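You operate a simulated robot arm through the tools that you are given. There is no shell and no other tool.

You are at the controls of a simulated robot arm. One attempt, no reset.

JOB
Open the vent, set zones two and three by the job 316 card, run the load and open the hatch.
Fine: vent open and zone lamps green at the start; the hatch only after DONE.

It is judged by the outcome, as a careful person would: the job done as asked, and still so three seconds after it is handed in. It fails if anything else is knocked over, pushed out of place, dropped, spilled or broken.

ROBOT AND FRAMES
A 7-joint arm with a three-finger gripper, fixed in place. Base frame: the origin is on the floor under the middle of its stand, x ahead of it, y to its left, z up. Lengths are in mm, angles in rad, forces in N, time in s.
It reaches about 1342 mm from its shoulder. Its first joint turns from -2.897 to 2.897 rad. Payload 2.69 kg.
Tool frame: the origin (TCP) lies between the finger pads and is the grasp point; the fingertips stand 30 mm ahead of it; z points along the fingers, y is the line along which they close. The gripper opens to 128 mm; its body begins 117 mm behind the TCP.
Orientation is that of the tool frame in the base frame, as [roll, pitch, yaw] about the fixed x, y, z axes, in that order (R = Rz(yaw) Ry(pitch) Rx(roll)). With the fingers straight down and closing along the base's y, the tool's x points along the base's -x, its y along +y and its z along -z.

CONTROLS
- The arm moves only by the tool drive_tool. Its argument "moves" is a list of rows, each a list of 6 numbers: the shift along the base's x, y, z in mm, then the turn, a rotation vector about the base's x, y, z in rad. In form: [[dx, dy, dz, rx, ry, rz], ...]. A call has 1 to 20 rows; each row shifts and turns the commanded pose from where the row before left it. "jaw" is the gripper command, from -1 (fully open) to 1 (shut), values between in proportion, set as the call begins (left out, the last holds). Rows are played at 5 a second. More than 50 mm and 0.15 rad between two rows, or a gripper value outside its range, and nothing of the call is played. A pose out of reach is approached as far as the arm can. The call stops where the force on the tool passes 60 N (or 10 N more than at its start, if that is more) or the arm is blocked; 0.2 s more then pass. The fingers move at their own pace (about 127 mm/s each) and stop on an object; they squeeze with about 35 N. The grip force told is the motor's: it shows also when the fingers shut on nothing. Time passes only in rows, and 0.2 s behind the last, so rows that do not move let the fingers close. It gives the time, the measured TCP pose, the force on the tool (base axes), the opening and the grip force at its end, in the units of the frame above (readings bear some noise), with the torque about the TCP (base axes, N m) and any sound that the robot's microphone picked up, and new pictures: "pictures" is both (left out), scene, wrist or none.
- Cameras (640 x 400 px; columns grow to the right, rows downward): "scene" is fixed at [49.3, 500.4, 1365.7]; the picture's right is [-0.09, -1.00, 0.00], its down [-0.04, 0.00, -1.00] and it looks along [1.00, -0.09, -0.04] (base axes); focal length 214 px, centre (320, 200). "wrist" rides on the gripper at [58, 54, -131] in the tool frame; the picture's right is [-0.68, 0.74, 0.00], its down [-0.62, -0.57, -0.55] and it looks along [-0.40, -0.37, 0.84] (tool axes); focal length 234 px, centre (320, 200). There is no depth. A picture from a camera that has moved, and an enlarged one, comes with that camera's place and axes in the base frame and with its lens.
- slide_trunk(by): moves the trunk up (or, below 0, down) by that many mm; the arm rides with it, the base frame stays. It gives what a move gives, with no picture.
- enlarge(camera, box): a new picture of the part [left, top, right, bottom] of that camera's present view, enlarged. It takes no simulated time.
- close_job(): hands the job in; it is judged then, once.

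Places have to be worked out from the pictures, the camera data and where the tool is seen. Open the gripper and draw the arm clear of the work before you hand the job in, unless the task says otherwise.

The tools are called after "Call:" as name(argument=value, ...) on one line, values as JSON. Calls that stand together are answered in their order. drive_tool: Moves the arm, as the interface text tells. Its arguments: {"type":"object","properties":{"moves":{"type":"array"},"jaw":{"type":"number"},"pictures":{"type":"string","enum":["both","scene","wrist","none"]}},"required":["moves"]} The other tools are called the same way: slide_trunk (by) moves the trunk up or down; enlarge (camera, box) takes an enlarged picture of a part of a camera's view; close_job () hands the job in.

At the start:

```text
t: 0.0
position: [616.4, 329.4, 1627.5]
tcp_rot: [-3.141, 0.0, 3.141]
ft_force: [-0.3, -0.7, -0.2]
torque: [0.04, 0.02, 0.02]
width: 127.8
grasp_force: 0.1
trunk travel left (down, up): [-275.0, 75.0]
```

scene: 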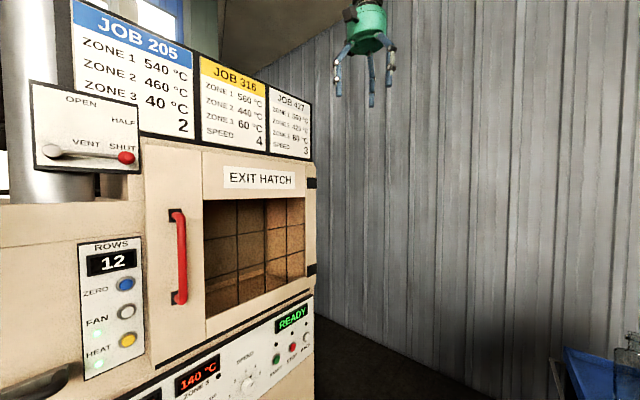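
wrist: 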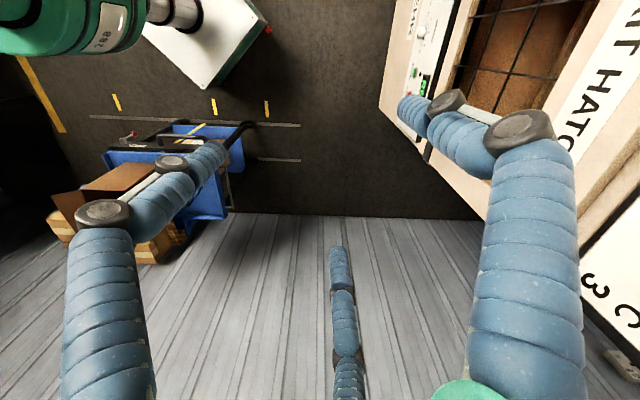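

I'll begin by looking at the scene closely: the cards, the vent lever, and the control panel.

Call:
enlarge(camera="scene", box=[20, 0, 340, 200])

Call:
enlarge(camera="scene", box=[100, 280, 340, 400])

Call:
enlarge(camera="scene", box=[0, 200, 200, 400])

Call:
enlarge(camera="wrist", box=[360, 0, 640, 200])

```text
2.00 times, centred on (180, 100) of scene
camera zoom: at [49.3, 500.4, 1365.7], right [-0.09, -1.0, 0.0], down [-0.04, 0.0, -1.0], along [1.0, -0.09, -0.04], focal length 429 px, centre (600, 400)
```

zoom: 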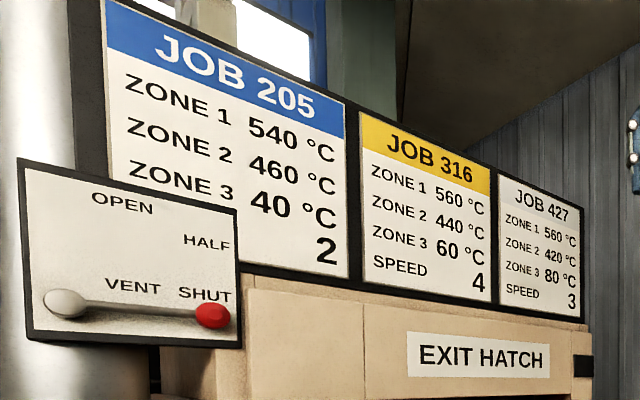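

```text
2.67 times, centred on (220, 340) of scene
camera zoom: at [49.3, 500.4, 1365.7], right [-0.09, -1.0, 0.0], down [-0.04, 0.0, -1.0], along [1.0, -0.09, -0.04], focal length 572 px, centre (587, -173)
```

zoom: 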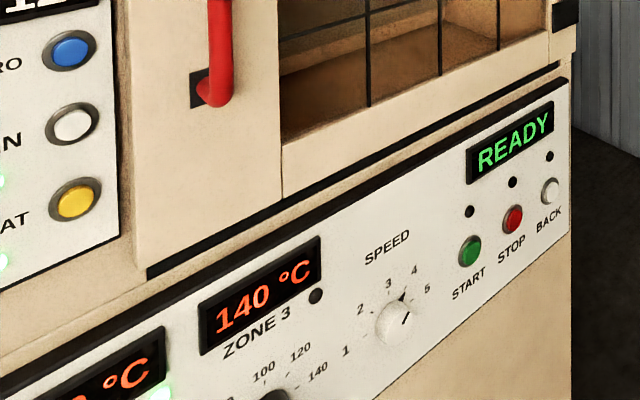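

```text
2.00 times, centred on (100, 300) of scene
camera zoom: at [49.3, 500.4, 1365.7], right [-0.09, -1.0, 0.0], down [-0.04, 0.0, -1.0], along [1.0, -0.09, -0.04], focal length 429 px, centre (760, 0)
```

zoom: 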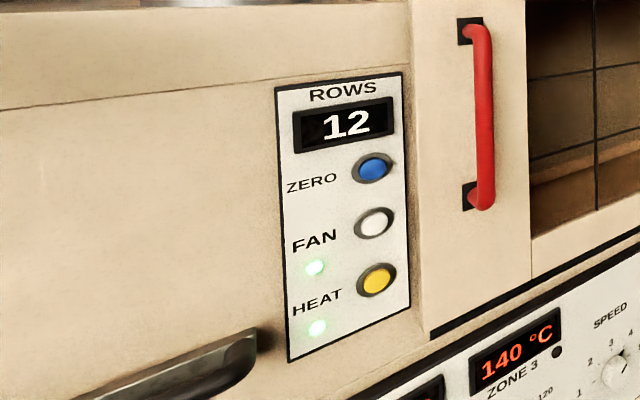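

```text
2.00 times, centred on (500, 100) of wrist
camera zoom: at [558.0, 384.4, 1759.5], right [0.68, 0.74, 0.0], down [0.62, -0.57, 0.55], along [0.4, -0.37, -0.84], focal length 468 px, centre (-40, 400)
```

zoom: 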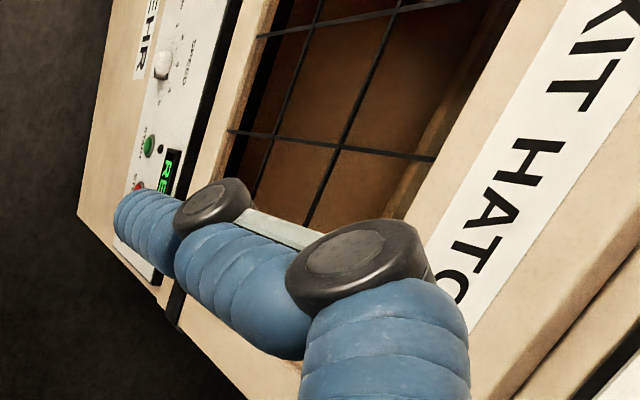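

The oven's front seems to stand diagonally to the base, about 45° (inward normal near [0.74, 0.67, 0]), roughly 340 mm ahead of the TCP. I'll tilt the tool toward the face in place so that the wrist camera can see the panels.

Call:
drive_tool(moves=[[0, 0, 0, 0.0957, -0.1057, 0], [0, 0, 0, 0.0957, -0.1057, 0], [0, 0, 0, 0.0957, -0.1057, 0], [0, 0, 0, 0.0957, -0.1057, 0], [0, 0, 0, 0.0957, -0.1057, 0], [0, 0, 0, 0.0957, -0.1057, 0], [0, 0, 0, 0.0957, -0.1057, 0], [0, 0, 0, 0.0957, -0.1057, 0], [0, 0, 0, 0.0957, -0.1057, 0], [0, 0, 0, 0.0957, -0.1057, 0], [0, 0, 0, 0.0957, -0.1057, 0]])

```text
t: 2.4
position: [624.5, 333.5, 1607.9]
tcp_rot: [1.615, 0.822, 2.339]
ft_force: [-1.6, -0.8, 4.3]
torque: [-0.36, 0.39, -0.06]
width: 127.7
grasp_force: 0.1
trunk travel left (down, up): [-275.0, 75.0]
camera wrist: at [476.0, 305.9, 1606.8], right [-0.03, 0.08, 1.0], down [0.15, -0.98, 0.08], along [0.99, 0.16, 0.02], focal length 234 px, centre (320, 200)
```

scene: 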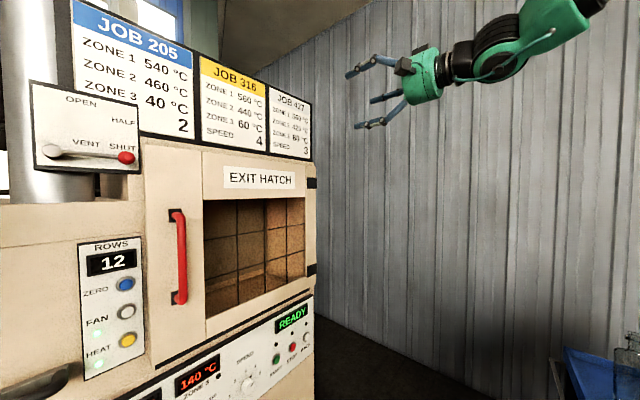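
wrist: 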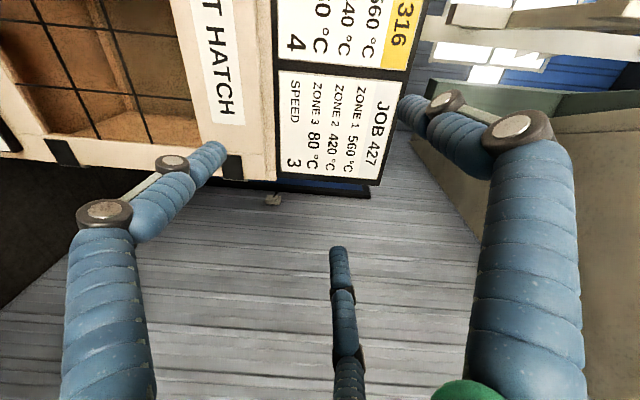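

The tilt went well. Now I roll about the approach axis so that the wrist picture stands upright, moving leftward and a little down along the face.

Call:
drive_tool(moves=[[-10, 10, -10, 0.111, 0.1005, 0], [-10, 10, -10, 0.111, 0.1005, 0], [-10, 10, -10, 0.111, 0.1005, 0], [-10, 10, -10, 0.111, 0.1005, 0], [-10, 10, -10, 0.111, 0.1005, 0], [-10, 10, -10, 0.111, 0.1005, 0], [-10, 10, -10, 0.111, 0.1005, 0], [-10, 10, -10, 0.111, 0.1005, 0], [-10, 10, -10, 0.111, 0.1005, 0], [-10, 10, -10, 0.111, 0.1005, 0], [-10, 10, -10, 0.111, 0.1005, 0]])

```text
t: 4.8
position: [520.6, 414.3, 1524.2]
tcp_rot: [1.575, -0.814, 2.319]
ft_force: [0.9, -0.7, 0.1]
torque: [0.0, 0.01, 0.01]
width: 127.9
grasp_force: 0.1
out of reach, approached as far as the arm can: row 10, 11
trunk travel left (down, up): [-275.0, 75.0]
camera wrist: at [425.7, 327.6, 1605.8], right [0.68, -0.73, 0.01], down [-0.39, -0.39, -0.83], along [0.61, 0.56, -0.55], focal length 234 px, centre (320, 200)
```

scene: 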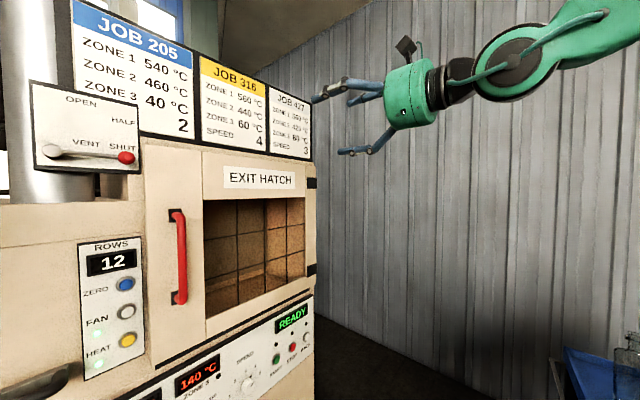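
wrist: 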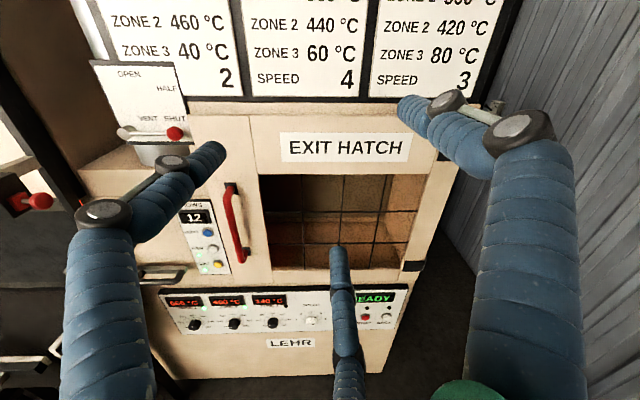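

The whole oven front is in view now. I'll enlarge the control panel, the vent panel and the rest.

Call:
enlarge(camera="wrist", box=[150, 270, 430, 370])

Call:
enlarge(camera="wrist", box=[80, 50, 280, 190])

Call:
enlarge(camera="wrist", box=[0, 150, 260, 400])

```text
2.29 times, centred on (290, 320) of wrist
camera zoom: at [425.7, 327.6, 1605.8], right [0.68, -0.73, 0.01], down [-0.39, -0.39, -0.83], along [0.61, 0.56, -0.55], focal length 535 px, centre (389, -74)
```

zoom: 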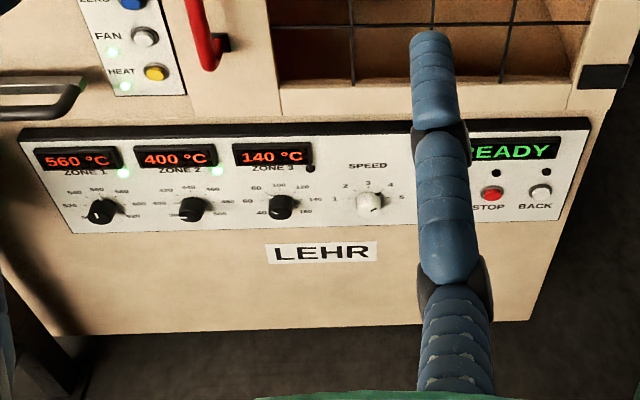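

```text
2.86 times, centred on (180, 120) of wrist
camera zoom: at [425.7, 327.6, 1605.8], right [0.68, -0.73, 0.01], down [-0.39, -0.39, -0.83], along [0.61, 0.56, -0.55], focal length 669 px, centre (720, 429)
```

zoom: 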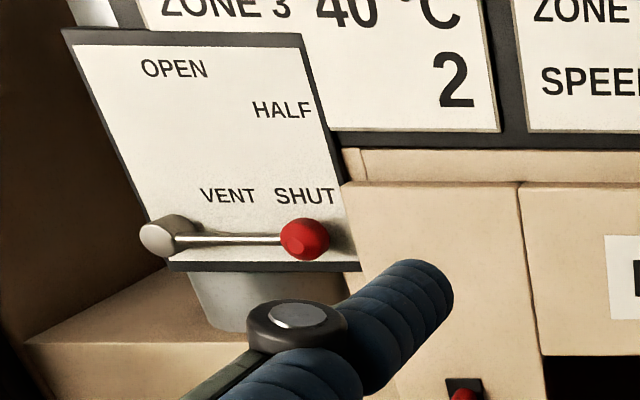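

```text
1.60 times, centred on (130, 275) of wrist
camera zoom: at [425.7, 327.6, 1605.8], right [0.68, -0.73, 0.01], down [-0.39, -0.39, -0.83], along [0.61, 0.56, -0.55], focal length 375 px, centre (624, 80)
```

zoom: 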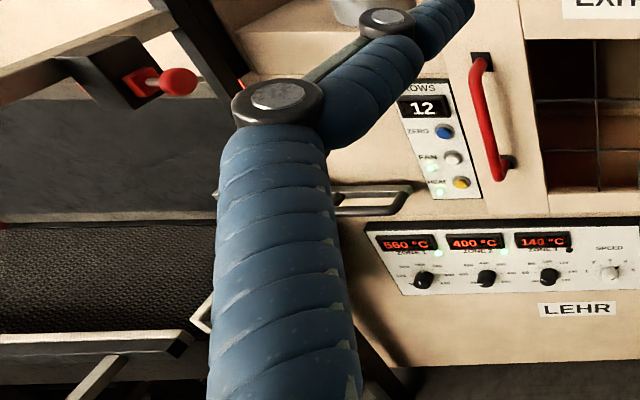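

The lehr face stands at about 45° in the base frame (u=(x−y)/√2, n=(x+y)/√2, face near n≈1020). I put the vent pivot near (508, 971, 1445) and its red knob near (580, 896, 1444), with the zone 3 knob near (668, 787, 725). Two rows came back "out of reach", so I'll let the arm settle and see where it really is.

Call:
drive_tool(moves=[[0, 0, 0, 0, 0, 0], [0, 0, 0, 0, 0, 0]], pictures="none")

```text
t: 5.4
position: [519.6, 415.0, 1526.0]
tcp_rot: [1.575, -0.811, 2.318]
ft_force: [-0.1, 0.5, 0.6]
torque: [0.02, 0.0, -0.01]
width: 128.3
grasp_force: 0.1
trunk travel left (down, up): [-275.0, 75.0]
```

It has settled there; that pose is probably too folded for the arm. I'll move left and outward toward the vent plate for a closer look, correcting the yaw by 2°.

Call:
drive_tool(moves=[[-6, 40, 0, 0, 0, 0.005], [-6, 40, 0, 0, 0, 0.005], [-6, 40, -2, 0, 0, 0.005], [-6, 40, -2, 0, 0, 0.005], [-6, 40, -4, 0, 0, 0.005], [-6, 40, -6, 0, 0, 0.005], [-6, 40, -6, 0, 0, 0.005], [-6, 40, -6, 0, 0, 0]])

```text
t: 7.2
position: [616.9, 560.5, 1555.9]
tcp_rot: [1.591, -0.813, 2.372]
ft_force: [-0.7, 0.8, 0.1]
torque: [0.04, -0.05, -0.05]
width: 127.9
grasp_force: 0.0
out of reach, approached as far as the arm can: row 1, 2, 3, 4, 5, 6, 7, 8
trunk travel left (down, up): [-275.0, 75.0]
camera wrist: at [528.9, 468.5, 1638.1], right [0.73, -0.69, 0.02], down [-0.37, -0.42, -0.83], along [0.57, 0.6, -0.56], focal length 234 px, centre (320, 200)
```

scene: 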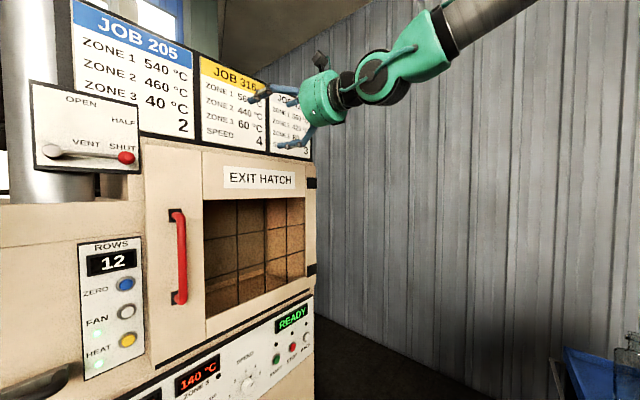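
wrist: 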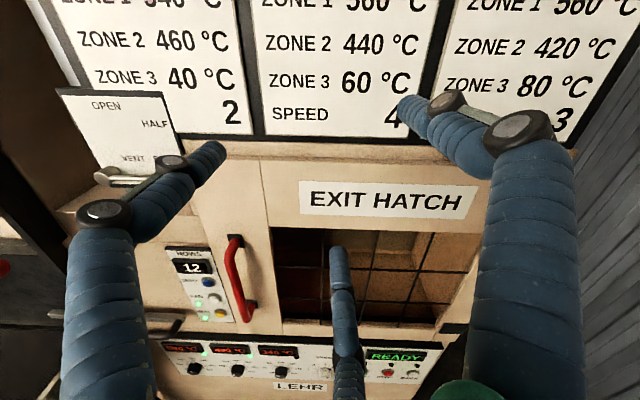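

The arm can't hold this roll while going left, so a joint is probably at its limit. I'll roll the tool back about the approach axis by about 0.6 rad and see whether the position recovers.

Call:
drive_tool(moves=[[0, 0, 0, -0.099, -0.099, 0], [0, 0, 0, -0.099, -0.099, 0], [0, 0, 0, -0.099, -0.099, 0], [0, 0, 0, -0.099, -0.099, 0], [0, 0, 0, 0, 0, 0]], pictures="scene")

```text
t: 8.4
position: [635.3, 542.2, 1563.2]
tcp_rot: [1.57, -0.25, 2.359]
ft_force: [0.0, -1.5, 0.2]
torque: [-0.02, -0.02, -0.01]
width: 128.1
grasp_force: 0.0
out of reach, approached as far as the arm can: row 1, 2
trunk travel left (down, up): [-275.0, 75.0]
```

scene: 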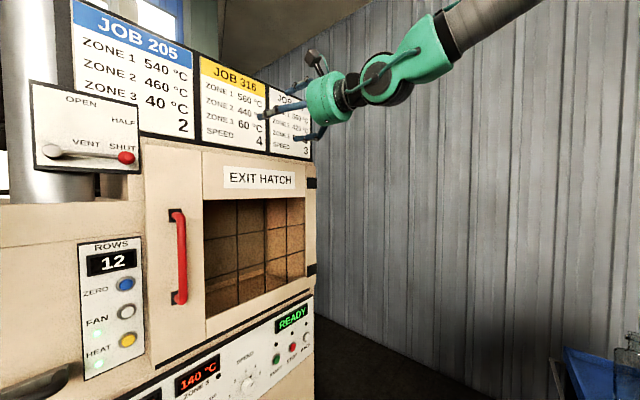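

Rolling back fixed the limit: the tool now points squarely at the face (yaw 45°). I'll try going left toward the vent again, in steps.

Call:
drive_tool(moves=[[-25, 29, -8, 0, 0, 0], [-25, 29, -8, 0, 0, 0], [-25, 29, -8, 0, 0, 0], [-25, 29, -8, 0, 0, 0], [-25, 29, -8, 0, 0, 0], [-25, 29, -8, 0, 0, 0], [-25, 26, -8, 0, 0, 0]])

```text
t: 10.0
position: [599.4, 609.7, 1565.6]
tcp_rot: [1.592, -0.253, 2.432]
ft_force: [-0.4, 1.2, -0.7]
torque: [0.0, -0.08, -0.05]
width: 127.8
grasp_force: 0.0
out of reach, approached as far as the arm can: row 1, 2, 3, 4, 5, 6, 7
trunk travel left (down, up): [-275.0, 75.0]
camera wrist: at [483.7, 540.6, 1636.0], right [0.65, -0.53, 0.54], down [-0.02, -0.72, -0.69], along [0.76, 0.44, -0.48], focal length 234 px, centre (320, 200)
```

scene: 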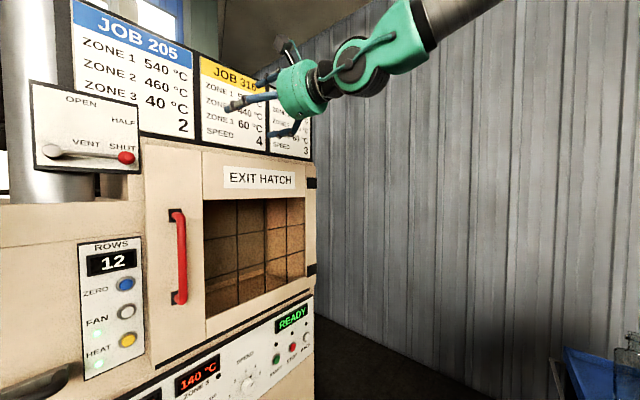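
wrist: 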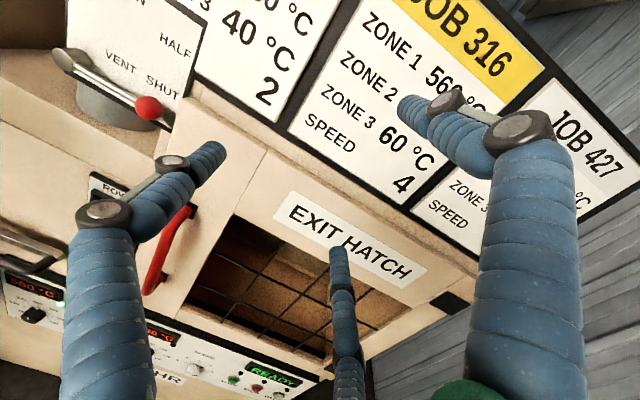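

The same limit shows up again: pointing level with the forearm sloping down probably runs the wrist pitch joint to its end. Lowering the trunk puts the shoulder lower relative to the vent; the TCP is 165 mm short of the face, so I'll go down 150 mm.

Call:
slide_trunk(by=-150)

Call:
drive_tool(moves=[[0, 0, 20, 0, 0, -0.03], [-10, 10, 20, 0, 0, -0.03], [-10, 10, 20, 0, 0, -0.02], [-10, 10, 20, 0, 0, 0], [0, 0, 0, 0, 0, 0]])

```text
t: 11.8
position: [598.6, 608.8, 1417.6]
tcp_rot: [1.591, -0.252, 2.433]
ft_force: [-0.3, -0.1, -0.5]
torque: [-0.03, 0.03, 0.01]
width: 128.1
grasp_force: 0.1
trunk travel left (down, up): [-125.0, 225.0]
```

```text
t: 12.9
position: [615.4, 598.6, 1514.8]
tcp_rot: [1.597, -0.252, 2.371]
ft_force: [0.0, -1.0, -0.4]
torque: [-0.01, 0.0, 0.03]
width: 127.8
grasp_force: 0.0
out of reach, approached as far as the arm can: row 1, 2, 3, 4
trunk travel left (down, up): [-125.0, 225.0]
camera wrist: at [495.6, 536.4, 1586.1], right [0.62, -0.57, 0.54], down [-0.06, -0.72, -0.69], along [0.79, 0.39, -0.48], focal length 234 px, centre (320, 200)
```

scene: 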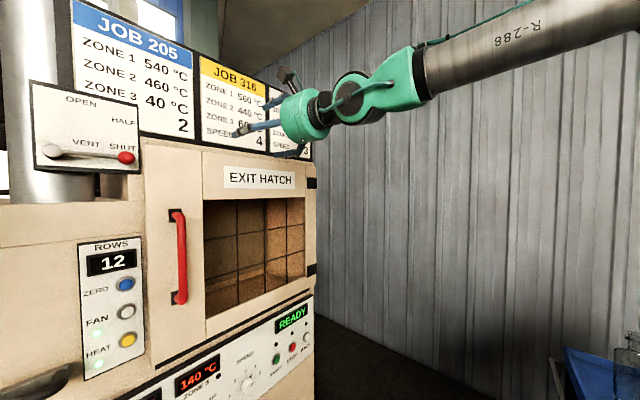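
wrist: 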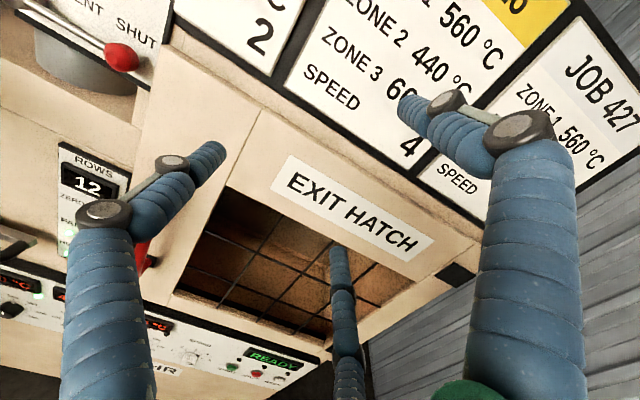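

The leftward moves still fail. Since the tool is nearly in line with the forearm, I suspect the last joint is at its end after the big roll. I'll roll back another 1.0 rad here and then test a leftward move.

Call:
drive_tool(moves=[[0, 0, 0, -0.101, -0.101, 0], [0, 0, 0, -0.101, -0.101, 0], [0, 0, 0, -0.101, -0.101, 0], [0, 0, 0, -0.101, -0.101, 0], [0, 0, 0, -0.101, -0.101, 0], [0, 0, 0, -0.101, -0.101, 0], [0, 0, 0, -0.101, -0.101, 0], [0, 0, 0, 0, 0, 0]], pictures="none")

Call:
drive_tool(moves=[[-20, 20, -5, 0, 0, 0], [-20, 20, -5, 0, 0, 0], [-20, 20, -5, 0, 0, 0], [-20, 20, -5, 0, 0, 0], [0, 0, 0, 0, 0, 0]])

```text
t: 14.8
position: [632.3, 583.6, 1522.6]
tcp_rot: [1.592, 0.748, 2.365]
ft_force: [0.2, -0.5, 0.2]
torque: [-0.02, 0.03, -0.03]
width: 127.9
grasp_force: 0.2
out of reach, approached as far as the arm can: row 1, 2, 4, 6
trunk travel left (down, up): [-125.0, 225.0]
```

```text
t: 15.9
position: [584.3, 633.4, 1488.6]
tcp_rot: [1.711, 0.748, 2.435]
ft_force: [0.0, 0.8, 0.9]
torque: [0.02, -0.04, -0.03]
width: 127.9
grasp_force: 0.0
out of reach, approached as far as the arm can: row 1, 2, 3, 4
trunk travel left (down, up): [-125.0, 225.0]
camera wrist: at [437.3, 599.8, 1502.1], right [0.07, 0.08, 0.99], down [0.19, -0.98, 0.06], along [0.98, 0.18, -0.08], focal length 234 px, centre (320, 200)
```

scene: 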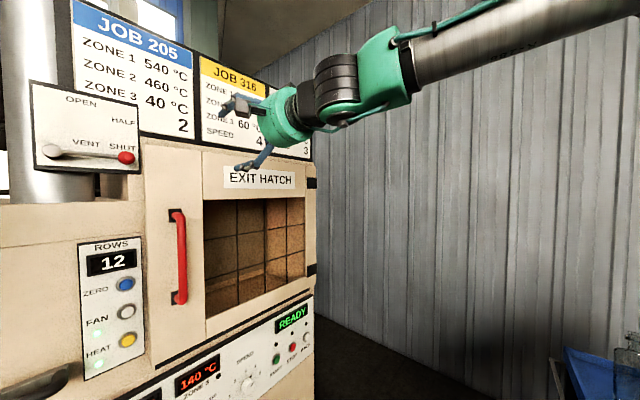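
wrist: 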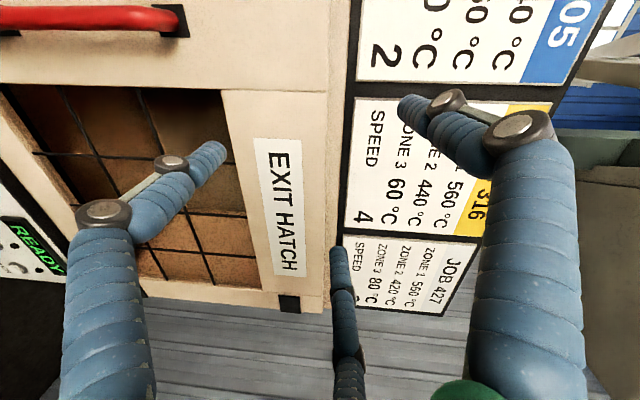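

The wrist looks singular here, because the tool is in line with the forearm. I'll pitch the tool down about 45°, move left while pitched, and then pitch back up so the wrist bends the right way.

Call:
drive_tool(moves=[[-5, -5, 5, -0.1, 0.1, 0], [-5, -5, 5, -0.1, 0.1, 0], [-5, -5, 5, -0.1, 0.1, 0], [-5, -5, 5, -0.1, 0.1, -0.015], [-5, -5, 5, -0.1, 0.1, -0.02], [0, 0, 0, 0, 0, 0]], pictures="none")

Call:
drive_tool(moves=[[-20, 20, 0, 0, 0, 0], [-20, 20, 0, 0, 0, 0], [-20, 20, 0, 0, 0, 0], [-20, 20, 0, 0, 0, 0], [0, 0, 0, 0, 0, 0]])

```text
t: 17.4
position: [535.1, 626.9, 1532.2]
tcp_rot: [2.453, 0.551, 2.864]
ft_force: [-1.6, -1.1, 1.1]
torque: [0.09, -0.07, 0.05]
width: 127.5
grasp_force: 0.1
trunk travel left (down, up): [-125.0, 225.0]
```

```text
t: 18.6
position: [454.5, 708.9, 1531.2]
tcp_rot: [2.455, 0.551, 2.862]
ft_force: [-0.9, 0.9, -0.6]
torque: [-0.03, -0.02, -0.09]
width: 128.2
grasp_force: 0.0
trunk travel left (down, up): [-125.0, 225.0]
camera wrist: at [329.1, 703.3, 1616.7], right [0.48, 0.46, 0.75], down [0.26, -0.89, 0.38], along [0.84, 0.01, -0.54], focal length 234 px, centre (320, 200)
```

scene: 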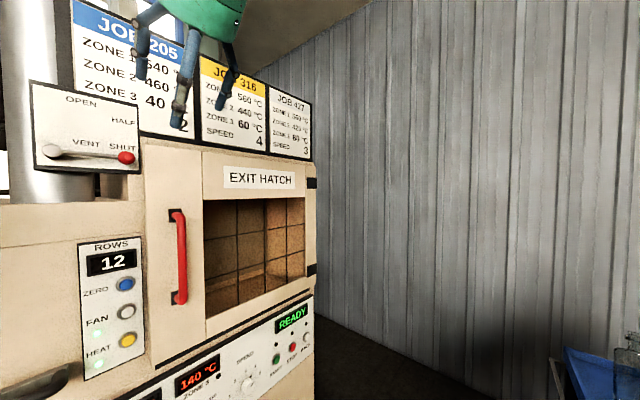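
wrist: 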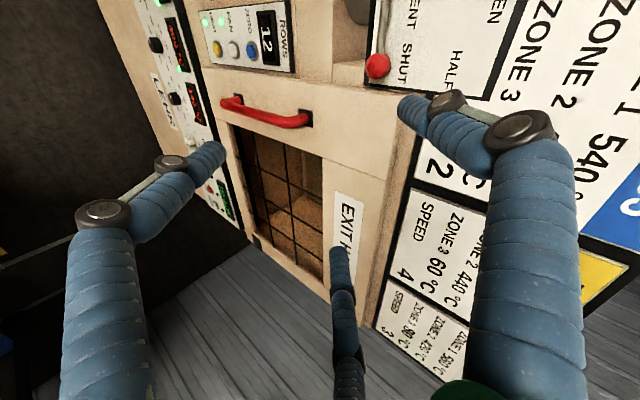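

With the tool pitched down, moving left works. Now I'll roll about the tool axis so the camera sits on top, and shift a little further left.

Call:
drive_tool(moves=[[-5, 5, 0, 0.0846, 0.0746, -0.0989], [-5, 5, 0, 0.0846, 0.0746, -0.0989], [-5, 5, 0, 0.0846, 0.0746, -0.0989], [-5, 5, 0, 0.0846, 0.0746, -0.0989], [-5, 5, 0, 0.0846, 0.0746, -0.0989], [-5, 5, 0, 0.0846, 0.0746, -0.0989], [-5, 5, 0, 0.0846, 0.0746, -0.0989], [-5, 5, 0, 0.0846, 0.0746, -0.0989], [-5, 5, 0, 0.0846, 0.0746, -0.0989], [0, 0, 0, 0, 0, 0]])

```text
t: 20.8
position: [418.4, 750.9, 1530.9]
tcp_rot: [2.379, -0.426, 1.876]
ft_force: [0.5, 0.4, -0.8]
torque: [-0.04, 0.02, -0.03]
width: 128.0
grasp_force: 0.0
trunk travel left (down, up): [-125.0, 225.0]
camera wrist: at [371.1, 735.5, 1676.0], right [0.76, -0.63, 0.18], down [-0.58, -0.77, -0.25], along [0.3, 0.08, -0.95], focal length 234 px, centre (320, 200)
```

scene: 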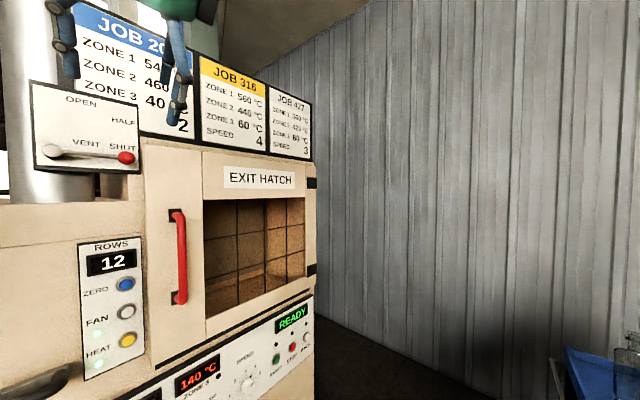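
wrist: 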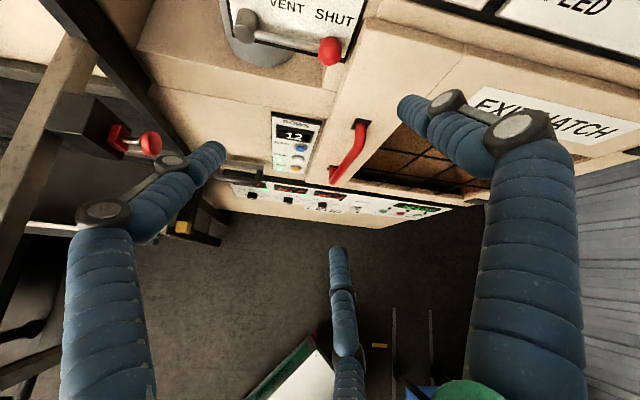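

The roll is done and the camera is on top. Now I'll pitch the tool up by about 0.45 rad, with a small yaw correction, to view the vent plate.

Call:
drive_tool(moves=[[0, 0, 0, 0.106, -0.106, 0.02], [0, 0, 0, 0.106, -0.106, 0.02], [0, 0, 0, 0.106, -0.106, 0.03], [0, 0, 0, 0, 0, 0]])

```text
refused: row 1 steps farther than a row can; nothing moved
```

Call:
drive_tool(moves=[[0, 0, 0, 0.1, -0.1, 0.02], [0, 0, 0, 0.1, -0.1, 0.02], [0, 0, 0, 0.1, -0.1, 0.03], [0, 0, 0, 0, 0, 0]])

```text
t: 21.8
position: [411.9, 752.7, 1533.9]
tcp_rot: [1.919, -0.563, 2.179]
ft_force: [1.0, -0.1, 0.5]
torque: [0.02, 0.01, 0.04]
width: 128.2
grasp_force: 0.1
trunk travel left (down, up): [-125.0, 225.0]
camera wrist: at [328.3, 693.3, 1646.5], right [0.74, -0.63, 0.22], down [-0.39, -0.68, -0.62], along [0.54, 0.38, -0.75], focal length 234 px, centre (320, 200)
```

scene: 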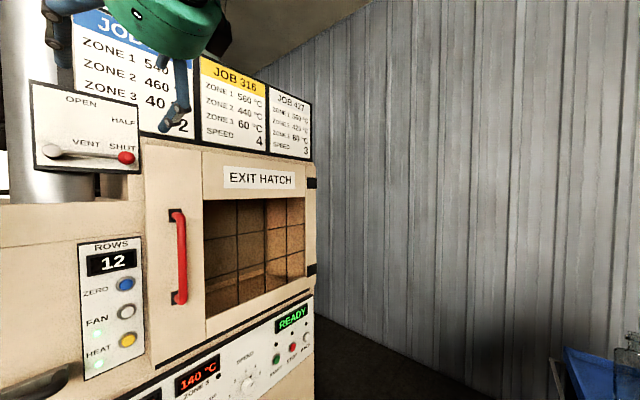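
wrist: 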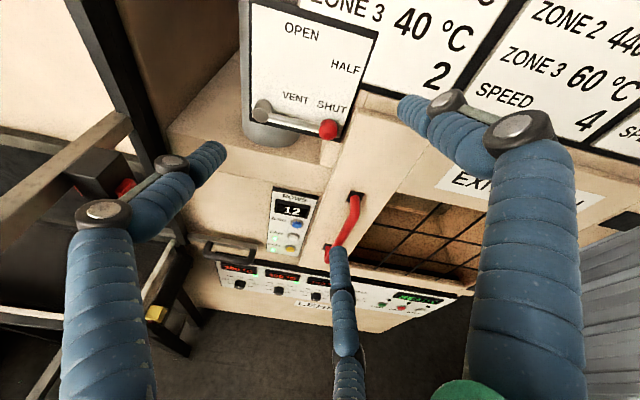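

The tool now points at yaw 46° and pitched about 17° down, at u≈−241, n≈824, and stays reachable. I'll zoom in on the vent plate and the lower panel.

Call:
enlarge(camera="wrist", box=[220, 0, 400, 150])

Call:
enlarge(camera="wrist", box=[200, 180, 460, 340])

```text
2.67 times, centred on (310, 75) of wrist
camera zoom: at [328.3, 693.3, 1646.5], right [0.74, -0.63, 0.22], down [-0.39, -0.68, -0.62], along [0.54, 0.38, -0.75], focal length 624 px, centre (347, 533)
```

zoom: 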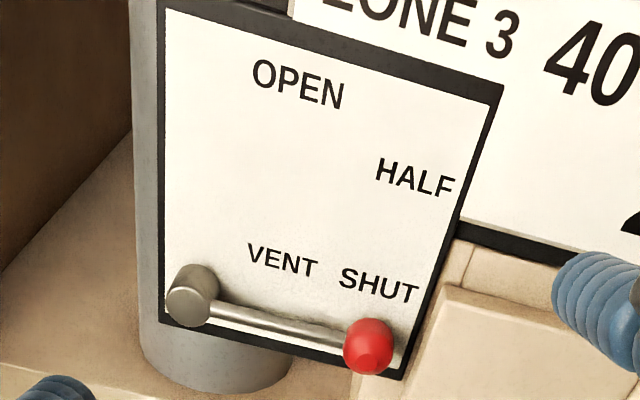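

```text
2.46 times, centred on (330, 260) of wrist
camera zoom: at [328.3, 693.3, 1646.5], right [0.74, -0.63, 0.22], down [-0.39, -0.68, -0.62], along [0.54, 0.38, -0.75], focal length 576 px, centre (295, 52)
```

zoom: 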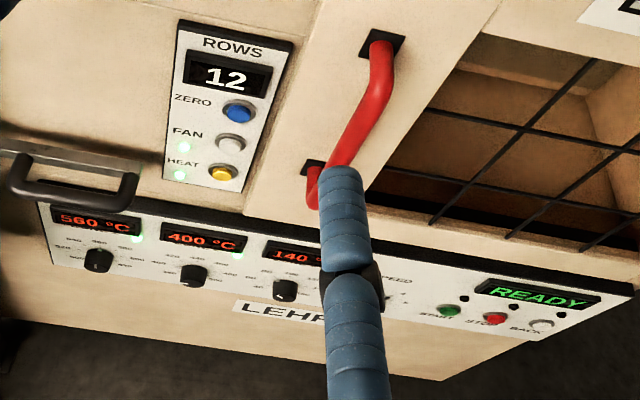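

The new rays agree well with the first ones: knob ≈ (578, 897, 1445), pivot ≈ (505, 973, 1445), plate face at n≈1072, rod about 28 mm in front of it. I'll close the fingers into a pusher and look at their shape.

Call:
drive_tool(moves=[[0, 0, 0, 0, 0, 0], [0, 0, 0, 0, 0, 0], [0, 0, 0, 0, 0, 0], [0, 0, 0, 0, 0, 0]], jaw=1)

```text
t: 22.8
position: [411.3, 753.5, 1532.0]
tcp_rot: [1.92, -0.564, 2.176]
ft_force: [0.3, -0.7, -0.1]
torque: [0.05, 0.0, -0.03]
width: 1.9
grasp_force: 31.7
trunk travel left (down, up): [-125.0, 225.0]
camera wrist: at [328.5, 693.6, 1645.5], right [0.74, -0.63, 0.22], down [-0.39, -0.68, -0.62], along [0.54, 0.37, -0.75], focal length 234 px, centre (320, 200)
```

scene: 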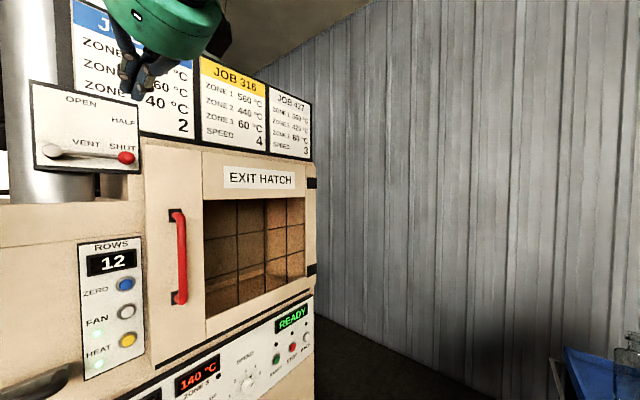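
wrist: 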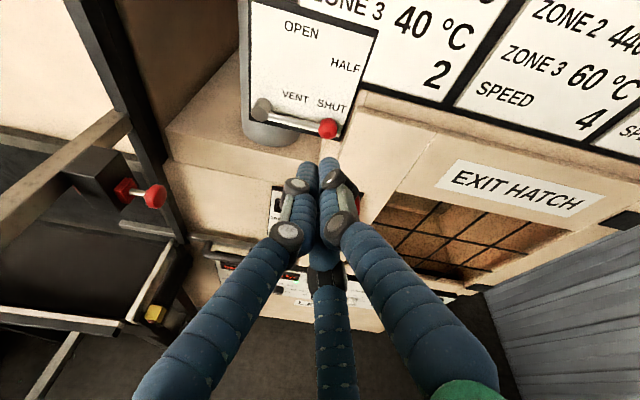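

Closed, the fingers form a cluster about 34 mm across at the tips. I'll lower and move in below the lever rod, stopping short at n≈985 to check.

Call:
drive_tool(moves=[[9.4, 17.6, -34, 0, 0, 0], [9.4, 17.6, -34, 0, 0, 0], [9.4, 17.6, -34, 0, 0, 0], [9.4, 17.6, -34, 0, 0, 0], [20, 20, 0, 0, 0, 0], [20, 20, 0, 0, 0, 0], [20, 20, 0, 0, 0, 0], [0, 0, 0, 0, 0, 0]])

```text
t: 24.6
position: [508.9, 886.1, 1394.0]
tcp_rot: [1.921, -0.562, 2.176]
ft_force: [0.4, 0.0, -0.7]
torque: [0.05, 0.0, 0.0]
width: 2.1
grasp_force: 31.7
trunk travel left (down, up): [-125.0, 225.0]
camera wrist: at [425.9, 826.1, 1507.9], right [0.74, -0.63, 0.22], down [-0.39, -0.68, -0.62], along [0.54, 0.37, -0.75], focal length 234 px, centre (320, 200)
```

scene: 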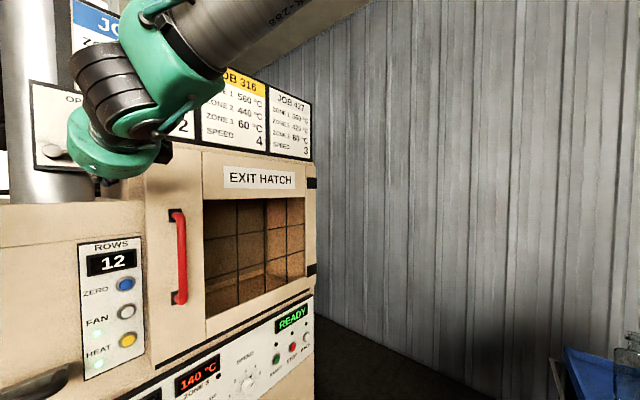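
wrist: 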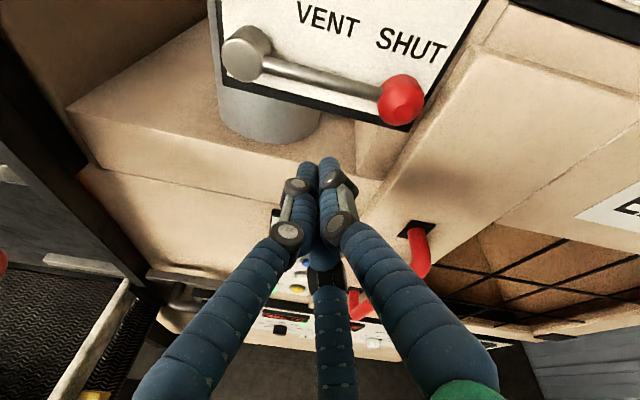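

The tips are just below and short of the lever. Before going in, I'll check the clearance to the beige ledge under the plate.

Call:
enlarge(camera="wrist", box=[60, 0, 460, 250])

Call:
enlarge(camera="scene", box=[0, 80, 240, 230])

```text
1.60 times, centred on (260, 125) of wrist
camera zoom: at [425.9, 826.1, 1507.9], right [0.74, -0.63, 0.22], down [-0.39, -0.68, -0.62], along [0.54, 0.37, -0.75], focal length 375 px, centre (416, 320)
```

zoom: 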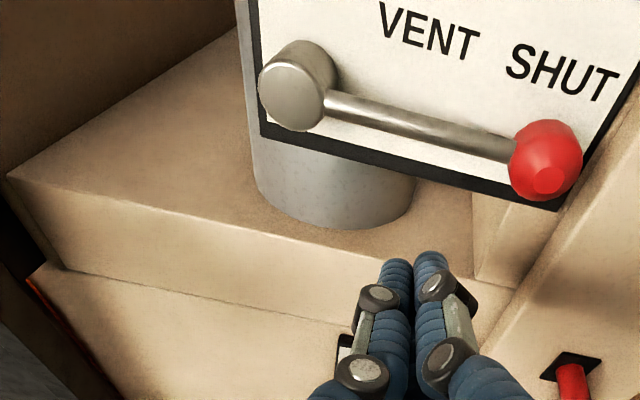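

```text
2.67 times, centred on (120, 155) of scene
camera zoom: at [49.3, 500.4, 1365.7], right [-0.09, -1.0, 0.0], down [-0.04, 0.0, -1.0], along [1.0, -0.09, -0.04], focal length 572 px, centre (853, 320)
```

zoom: 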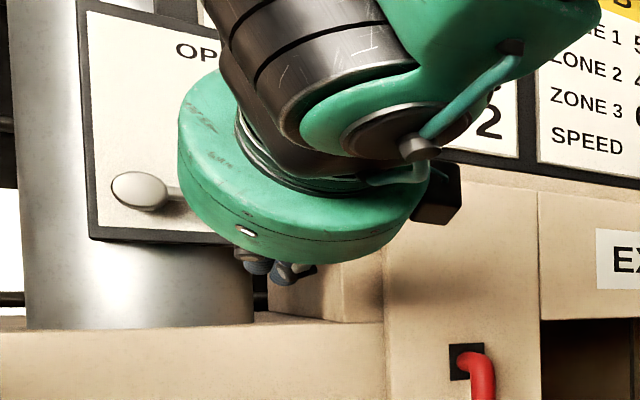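

There is plenty of clearance: the ledge top is at z≈1337 and set back to n≈1087. I'll go in to TCP n≈1027 under the rod, then raise to meet it.

Call:
drive_tool(moves=[[16, 13, 0, 0, 0, 0], [16, 13, 0, 0, 0, 0], [0, 0, 15, 0, 0, 0], [0, 0, 0, 0, 0, 0]], pictures="wrist")

```text
t: 25.6
position: [540.5, 909.8, 1410.4]
tcp_rot: [1.92, -0.564, 2.178]
ft_force: [0.5, 0.0, 0.1]
torque: [-0.03, 0.02, 0.03]
width: 2.4
grasp_force: 31.8
trunk travel left (down, up): [-125.0, 225.0]
camera wrist: at [457.2, 850.6, 1524.5], right [0.74, -0.63, 0.22], down [-0.39, -0.68, -0.62], along [0.54, 0.37, -0.75], focal length 234 px, centre (320, 200)
```

wrist: 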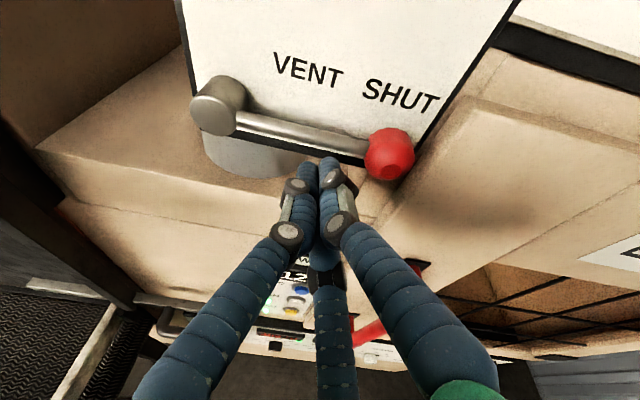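

The tips sit right under the rod near the knob. I'll push up along the lever's arc about the pivot, to roughly 40° first, and check.

Call:
drive_tool(moves=[[0.4, -0.4, 9.6, 0, 0, 0], [0, 0, 10, 0, 0, 0], [1.7, -1.7, 12.5, 0, 0, 0], [0.1, -0.1, 12.6, 0, 0, 0], [-1.4, 1.4, 12.6, 0, 0, 0], [-2.9, 2.9, 12, 0, 0, 0]])

```text
t: 26.9
position: [541.3, 912.5, 1480.3]
tcp_rot: [1.92, -0.565, 2.18]
ft_force: [0.9, 0.0, -0.9]
torque: [-0.01, -0.04, 0.01]
width: 2.1
grasp_force: 31.8
trunk travel left (down, up): [-125.0, 225.0]
camera wrist: at [457.3, 852.3, 1594.3], right [0.74, -0.63, 0.22], down [-0.39, -0.68, -0.62], along [0.54, 0.37, -0.75], focal length 234 px, centre (320, 200)
```

scene: 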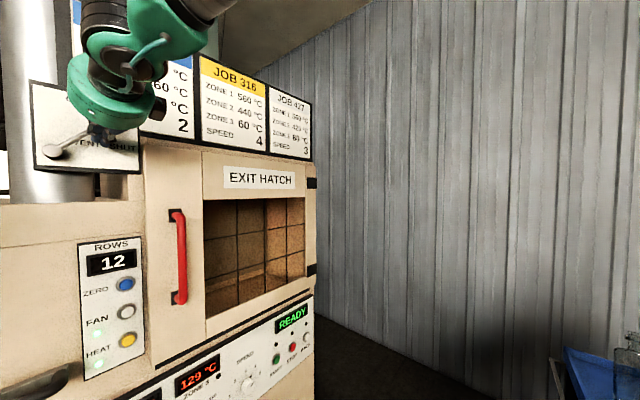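
wrist: 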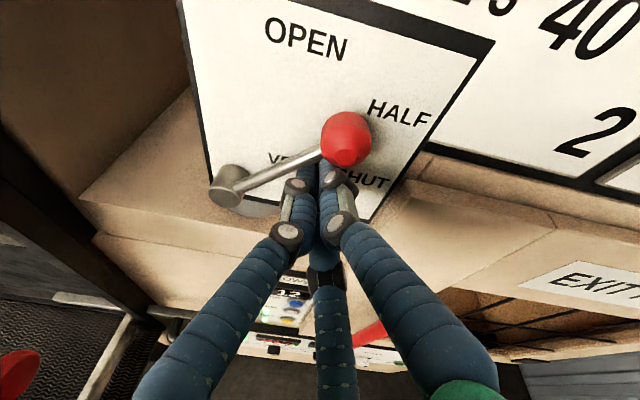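

The lever follows with hardly any force and is near HALF; zone 3's reading already drops (129 °C). I'll keep pushing along the arc toward OPEN.

Call:
drive_tool(moves=[[-4.4, 4.4, 11, 0, 0, 0], [-5.7, 5.7, 9.9, 0, 0, 0], [-6.8, 6.8, 8.4, 0, 0, 0], [0, 0, 0, 0, 0, 0]])

```text
t: 27.9
position: [524.6, 928.5, 1510.5]
tcp_rot: [1.92, -0.566, 2.179]
ft_force: [-0.5, -0.2, 0.9]
torque: [0.03, 0.01, 0.0]
width: 1.9
grasp_force: 31.1
trunk travel left (down, up): [-125.0, 225.0]
camera wrist: at [440.4, 868.7, 1623.5], right [0.74, -0.63, 0.22], down [-0.39, -0.68, -0.62], along [0.54, 0.37, -0.75], focal length 234 px, centre (320, 200)
```

scene: 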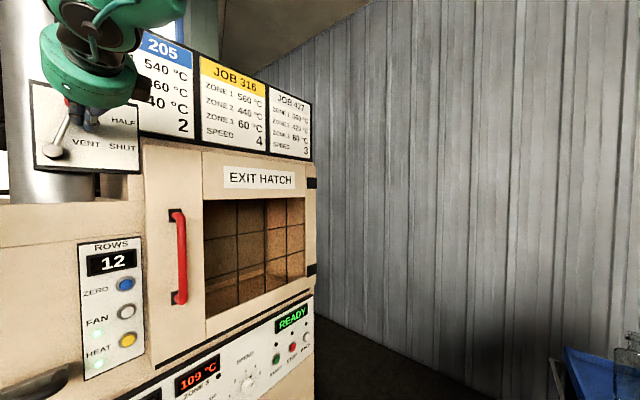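
wrist: 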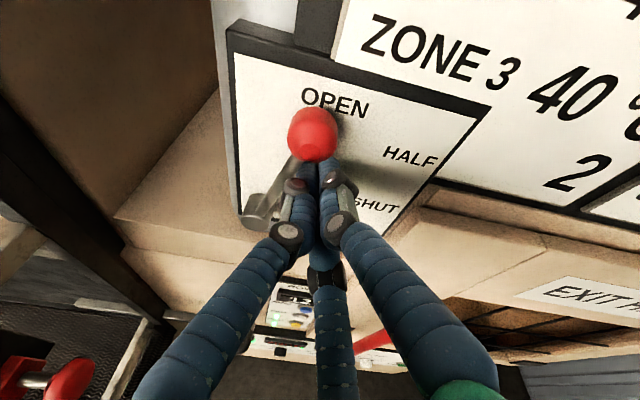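

It is close to OPEN at about 70°, with no stop felt yet. I'll continue in small steps, watching the force.

Call:
drive_tool(moves=[[-3.8, 3.8, 3.2, 0, 0, 0], [-3.8, 3.8, 3.2, 0, 0, 0], [0, 0, 0, 0, 0, 0]])

```text
t: 28.8
position: [515.1, 935.8, 1515.6]
tcp_rot: [1.921, -0.565, 2.179]
ft_force: [-0.3, 0.3, -0.1]
torque: [0.0, 0.0, -0.04]
width: 2.1
grasp_force: 31.9
trunk travel left (down, up): [-125.0, 225.0]
camera wrist: at [432.5, 876.3, 1629.6], right [0.74, -0.63, 0.22], down [-0.39, -0.68, -0.62], along [0.54, 0.37, -0.75], focal length 234 px, centre (320, 200)
```

scene: 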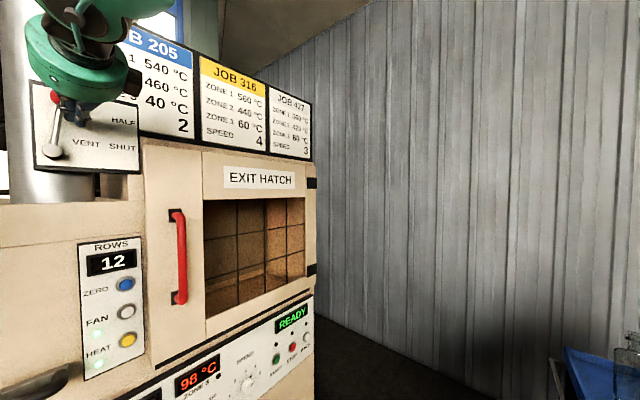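
wrist: 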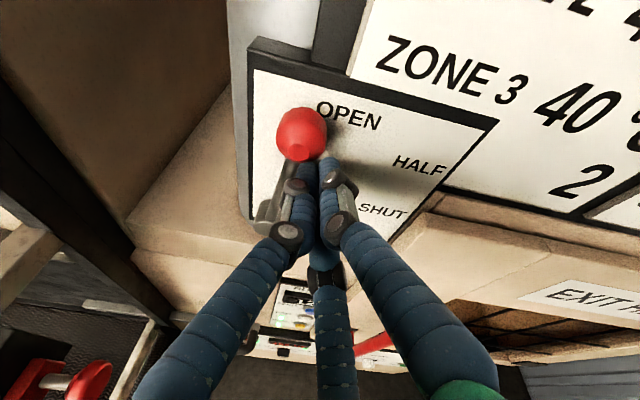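

The lever is nearly vertical now, with the scene view showing the knob almost above the hub. I'll nudge a bit further to find a stop.

Call:
drive_tool(moves=[[-4.2, 4.2, 2.3, 0, 0, 0], [-4.2, 4.2, 2.3, 0, 0, 0], [0, 0, 0, 0, 0, 0]])

Call:
enlarge(camera="scene", box=[0, 60, 200, 185])

```text
t: 29.6
position: [508.0, 943.1, 1522.0]
tcp_rot: [1.92, -0.563, 2.176]
ft_force: [-0.2, -1.6, -0.3]
torque: [0.0, 0.01, -0.01]
width: 2.2
grasp_force: 31.6
trunk travel left (down, up): [-125.0, 225.0]
camera wrist: at [424.0, 883.5, 1634.3], right [0.74, -0.63, 0.22], down [-0.39, -0.68, -0.62], along [0.54, 0.37, -0.75], focal length 234 px, centre (320, 200)
```

scene: 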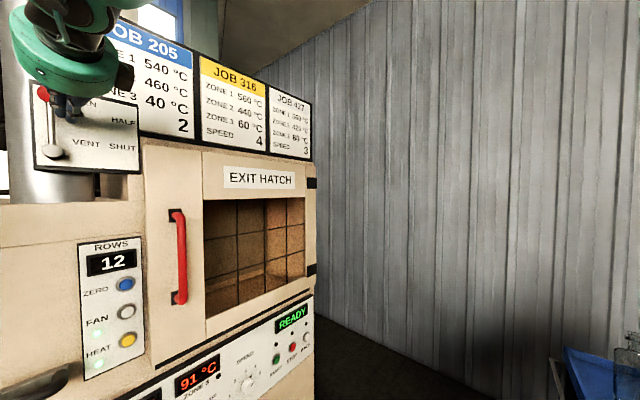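
wrist: 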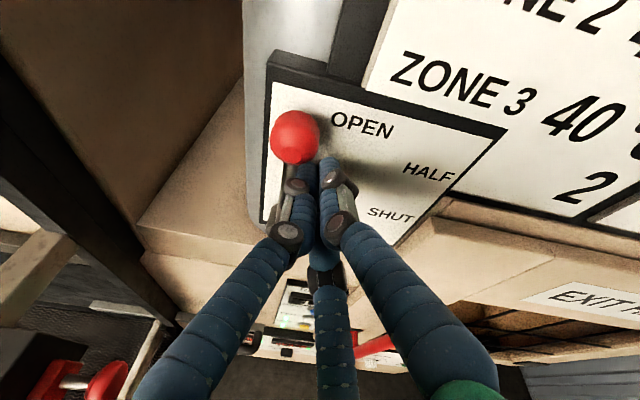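

```text
3.20 times, centred on (100, 122) of scene
camera zoom: at [49.3, 500.4, 1365.7], right [-0.09, -1.0, 0.0], down [-0.04, 0.0, -1.0], along [1.0, -0.09, -0.04], focal length 686 px, centre (1024, 448)
```

zoom: 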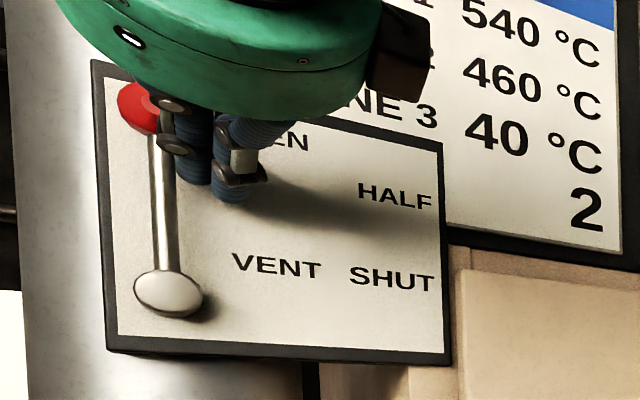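

The lever stands vertical (about 92° by the rod against the plate edge). One tiny nudge will tell if it's at its stop.

Call:
drive_tool(moves=[[-2.1, 2.1, 0, 0, 0, 0], [-2.1, 2.1, 0, 0, 0, 0]], pictures="scene")

Call:
enlarge(camera="scene", box=[0, 60, 200, 185])

```text
t: 30.1
position: [508.0, 945.1, 1521.9]
tcp_rot: [1.923, -0.565, 2.175]
ft_force: [16.5, -32.5, -5.2]
torque: [-0.27, -0.08, -0.33]
width: 2.0
grasp_force: 31.5
trunk travel left (down, up): [-125.0, 225.0]
```

scene: 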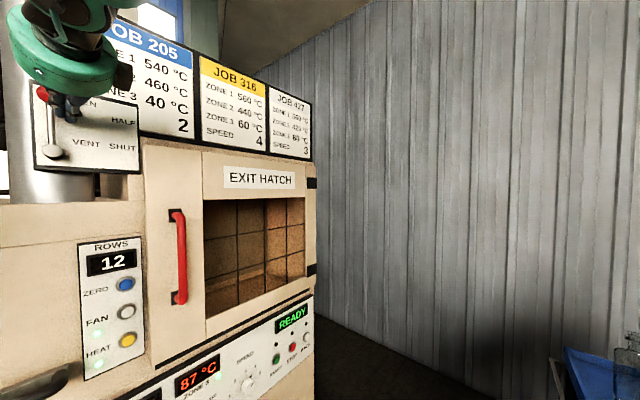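

```text
3.20 times, centred on (100, 122) of scene
camera zoom: at [49.3, 500.4, 1365.7], right [-0.09, -1.0, 0.0], down [-0.04, 0.0, -1.0], along [1.0, -0.09, -0.04], focal length 686 px, centre (1024, 448)
```

zoom: 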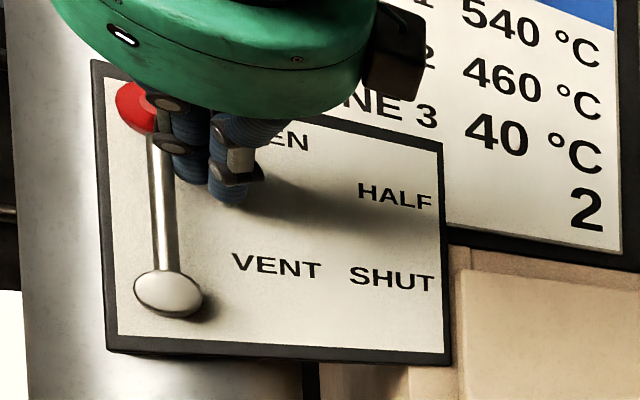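

That's the stop (about 36 N), so the vent is fully open and zone 3 is cooling (87 °C). I'll ease off to the right and back away from the plate.

Call:
drive_tool(moves=[[6, -6, 0, 0, 0, 0], [4, -4, 0, 0, 0, 0], [-20, -20, 0, 0, 0, 0], [-25, -25, 0, 0, 0, 0], [-25, -25, 0, 0, 0, 0], [-25, -25, 0, 0, 0, 0], [-25, -25, 0, 0, 0, 0]])

```text
t: 31.9
position: [465.2, 797.6, 1457.1]
tcp_rot: [1.986, -0.519, 2.062]
ft_force: [2.7, 1.7, 0.7]
torque: [-0.15, 0.2, 0.05]
width: 2.3
grasp_force: 31.5
trunk travel left (down, up): [-125.0, 225.0]
stopped in row 7: the arm was blocked; the commanded pose is now the measured one
camera wrist: at [379.8, 754.2, 1575.8], right [0.7, -0.67, 0.25], down [-0.46, -0.69, -0.56], along [0.55, 0.28, -0.79], focal length 234 px, centre (320, 200)
```

scene: 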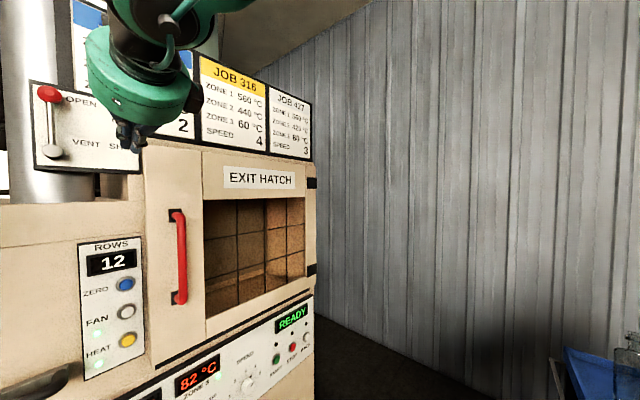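
wrist: 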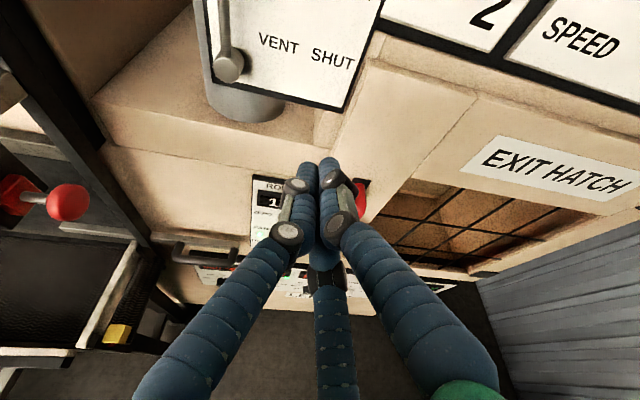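

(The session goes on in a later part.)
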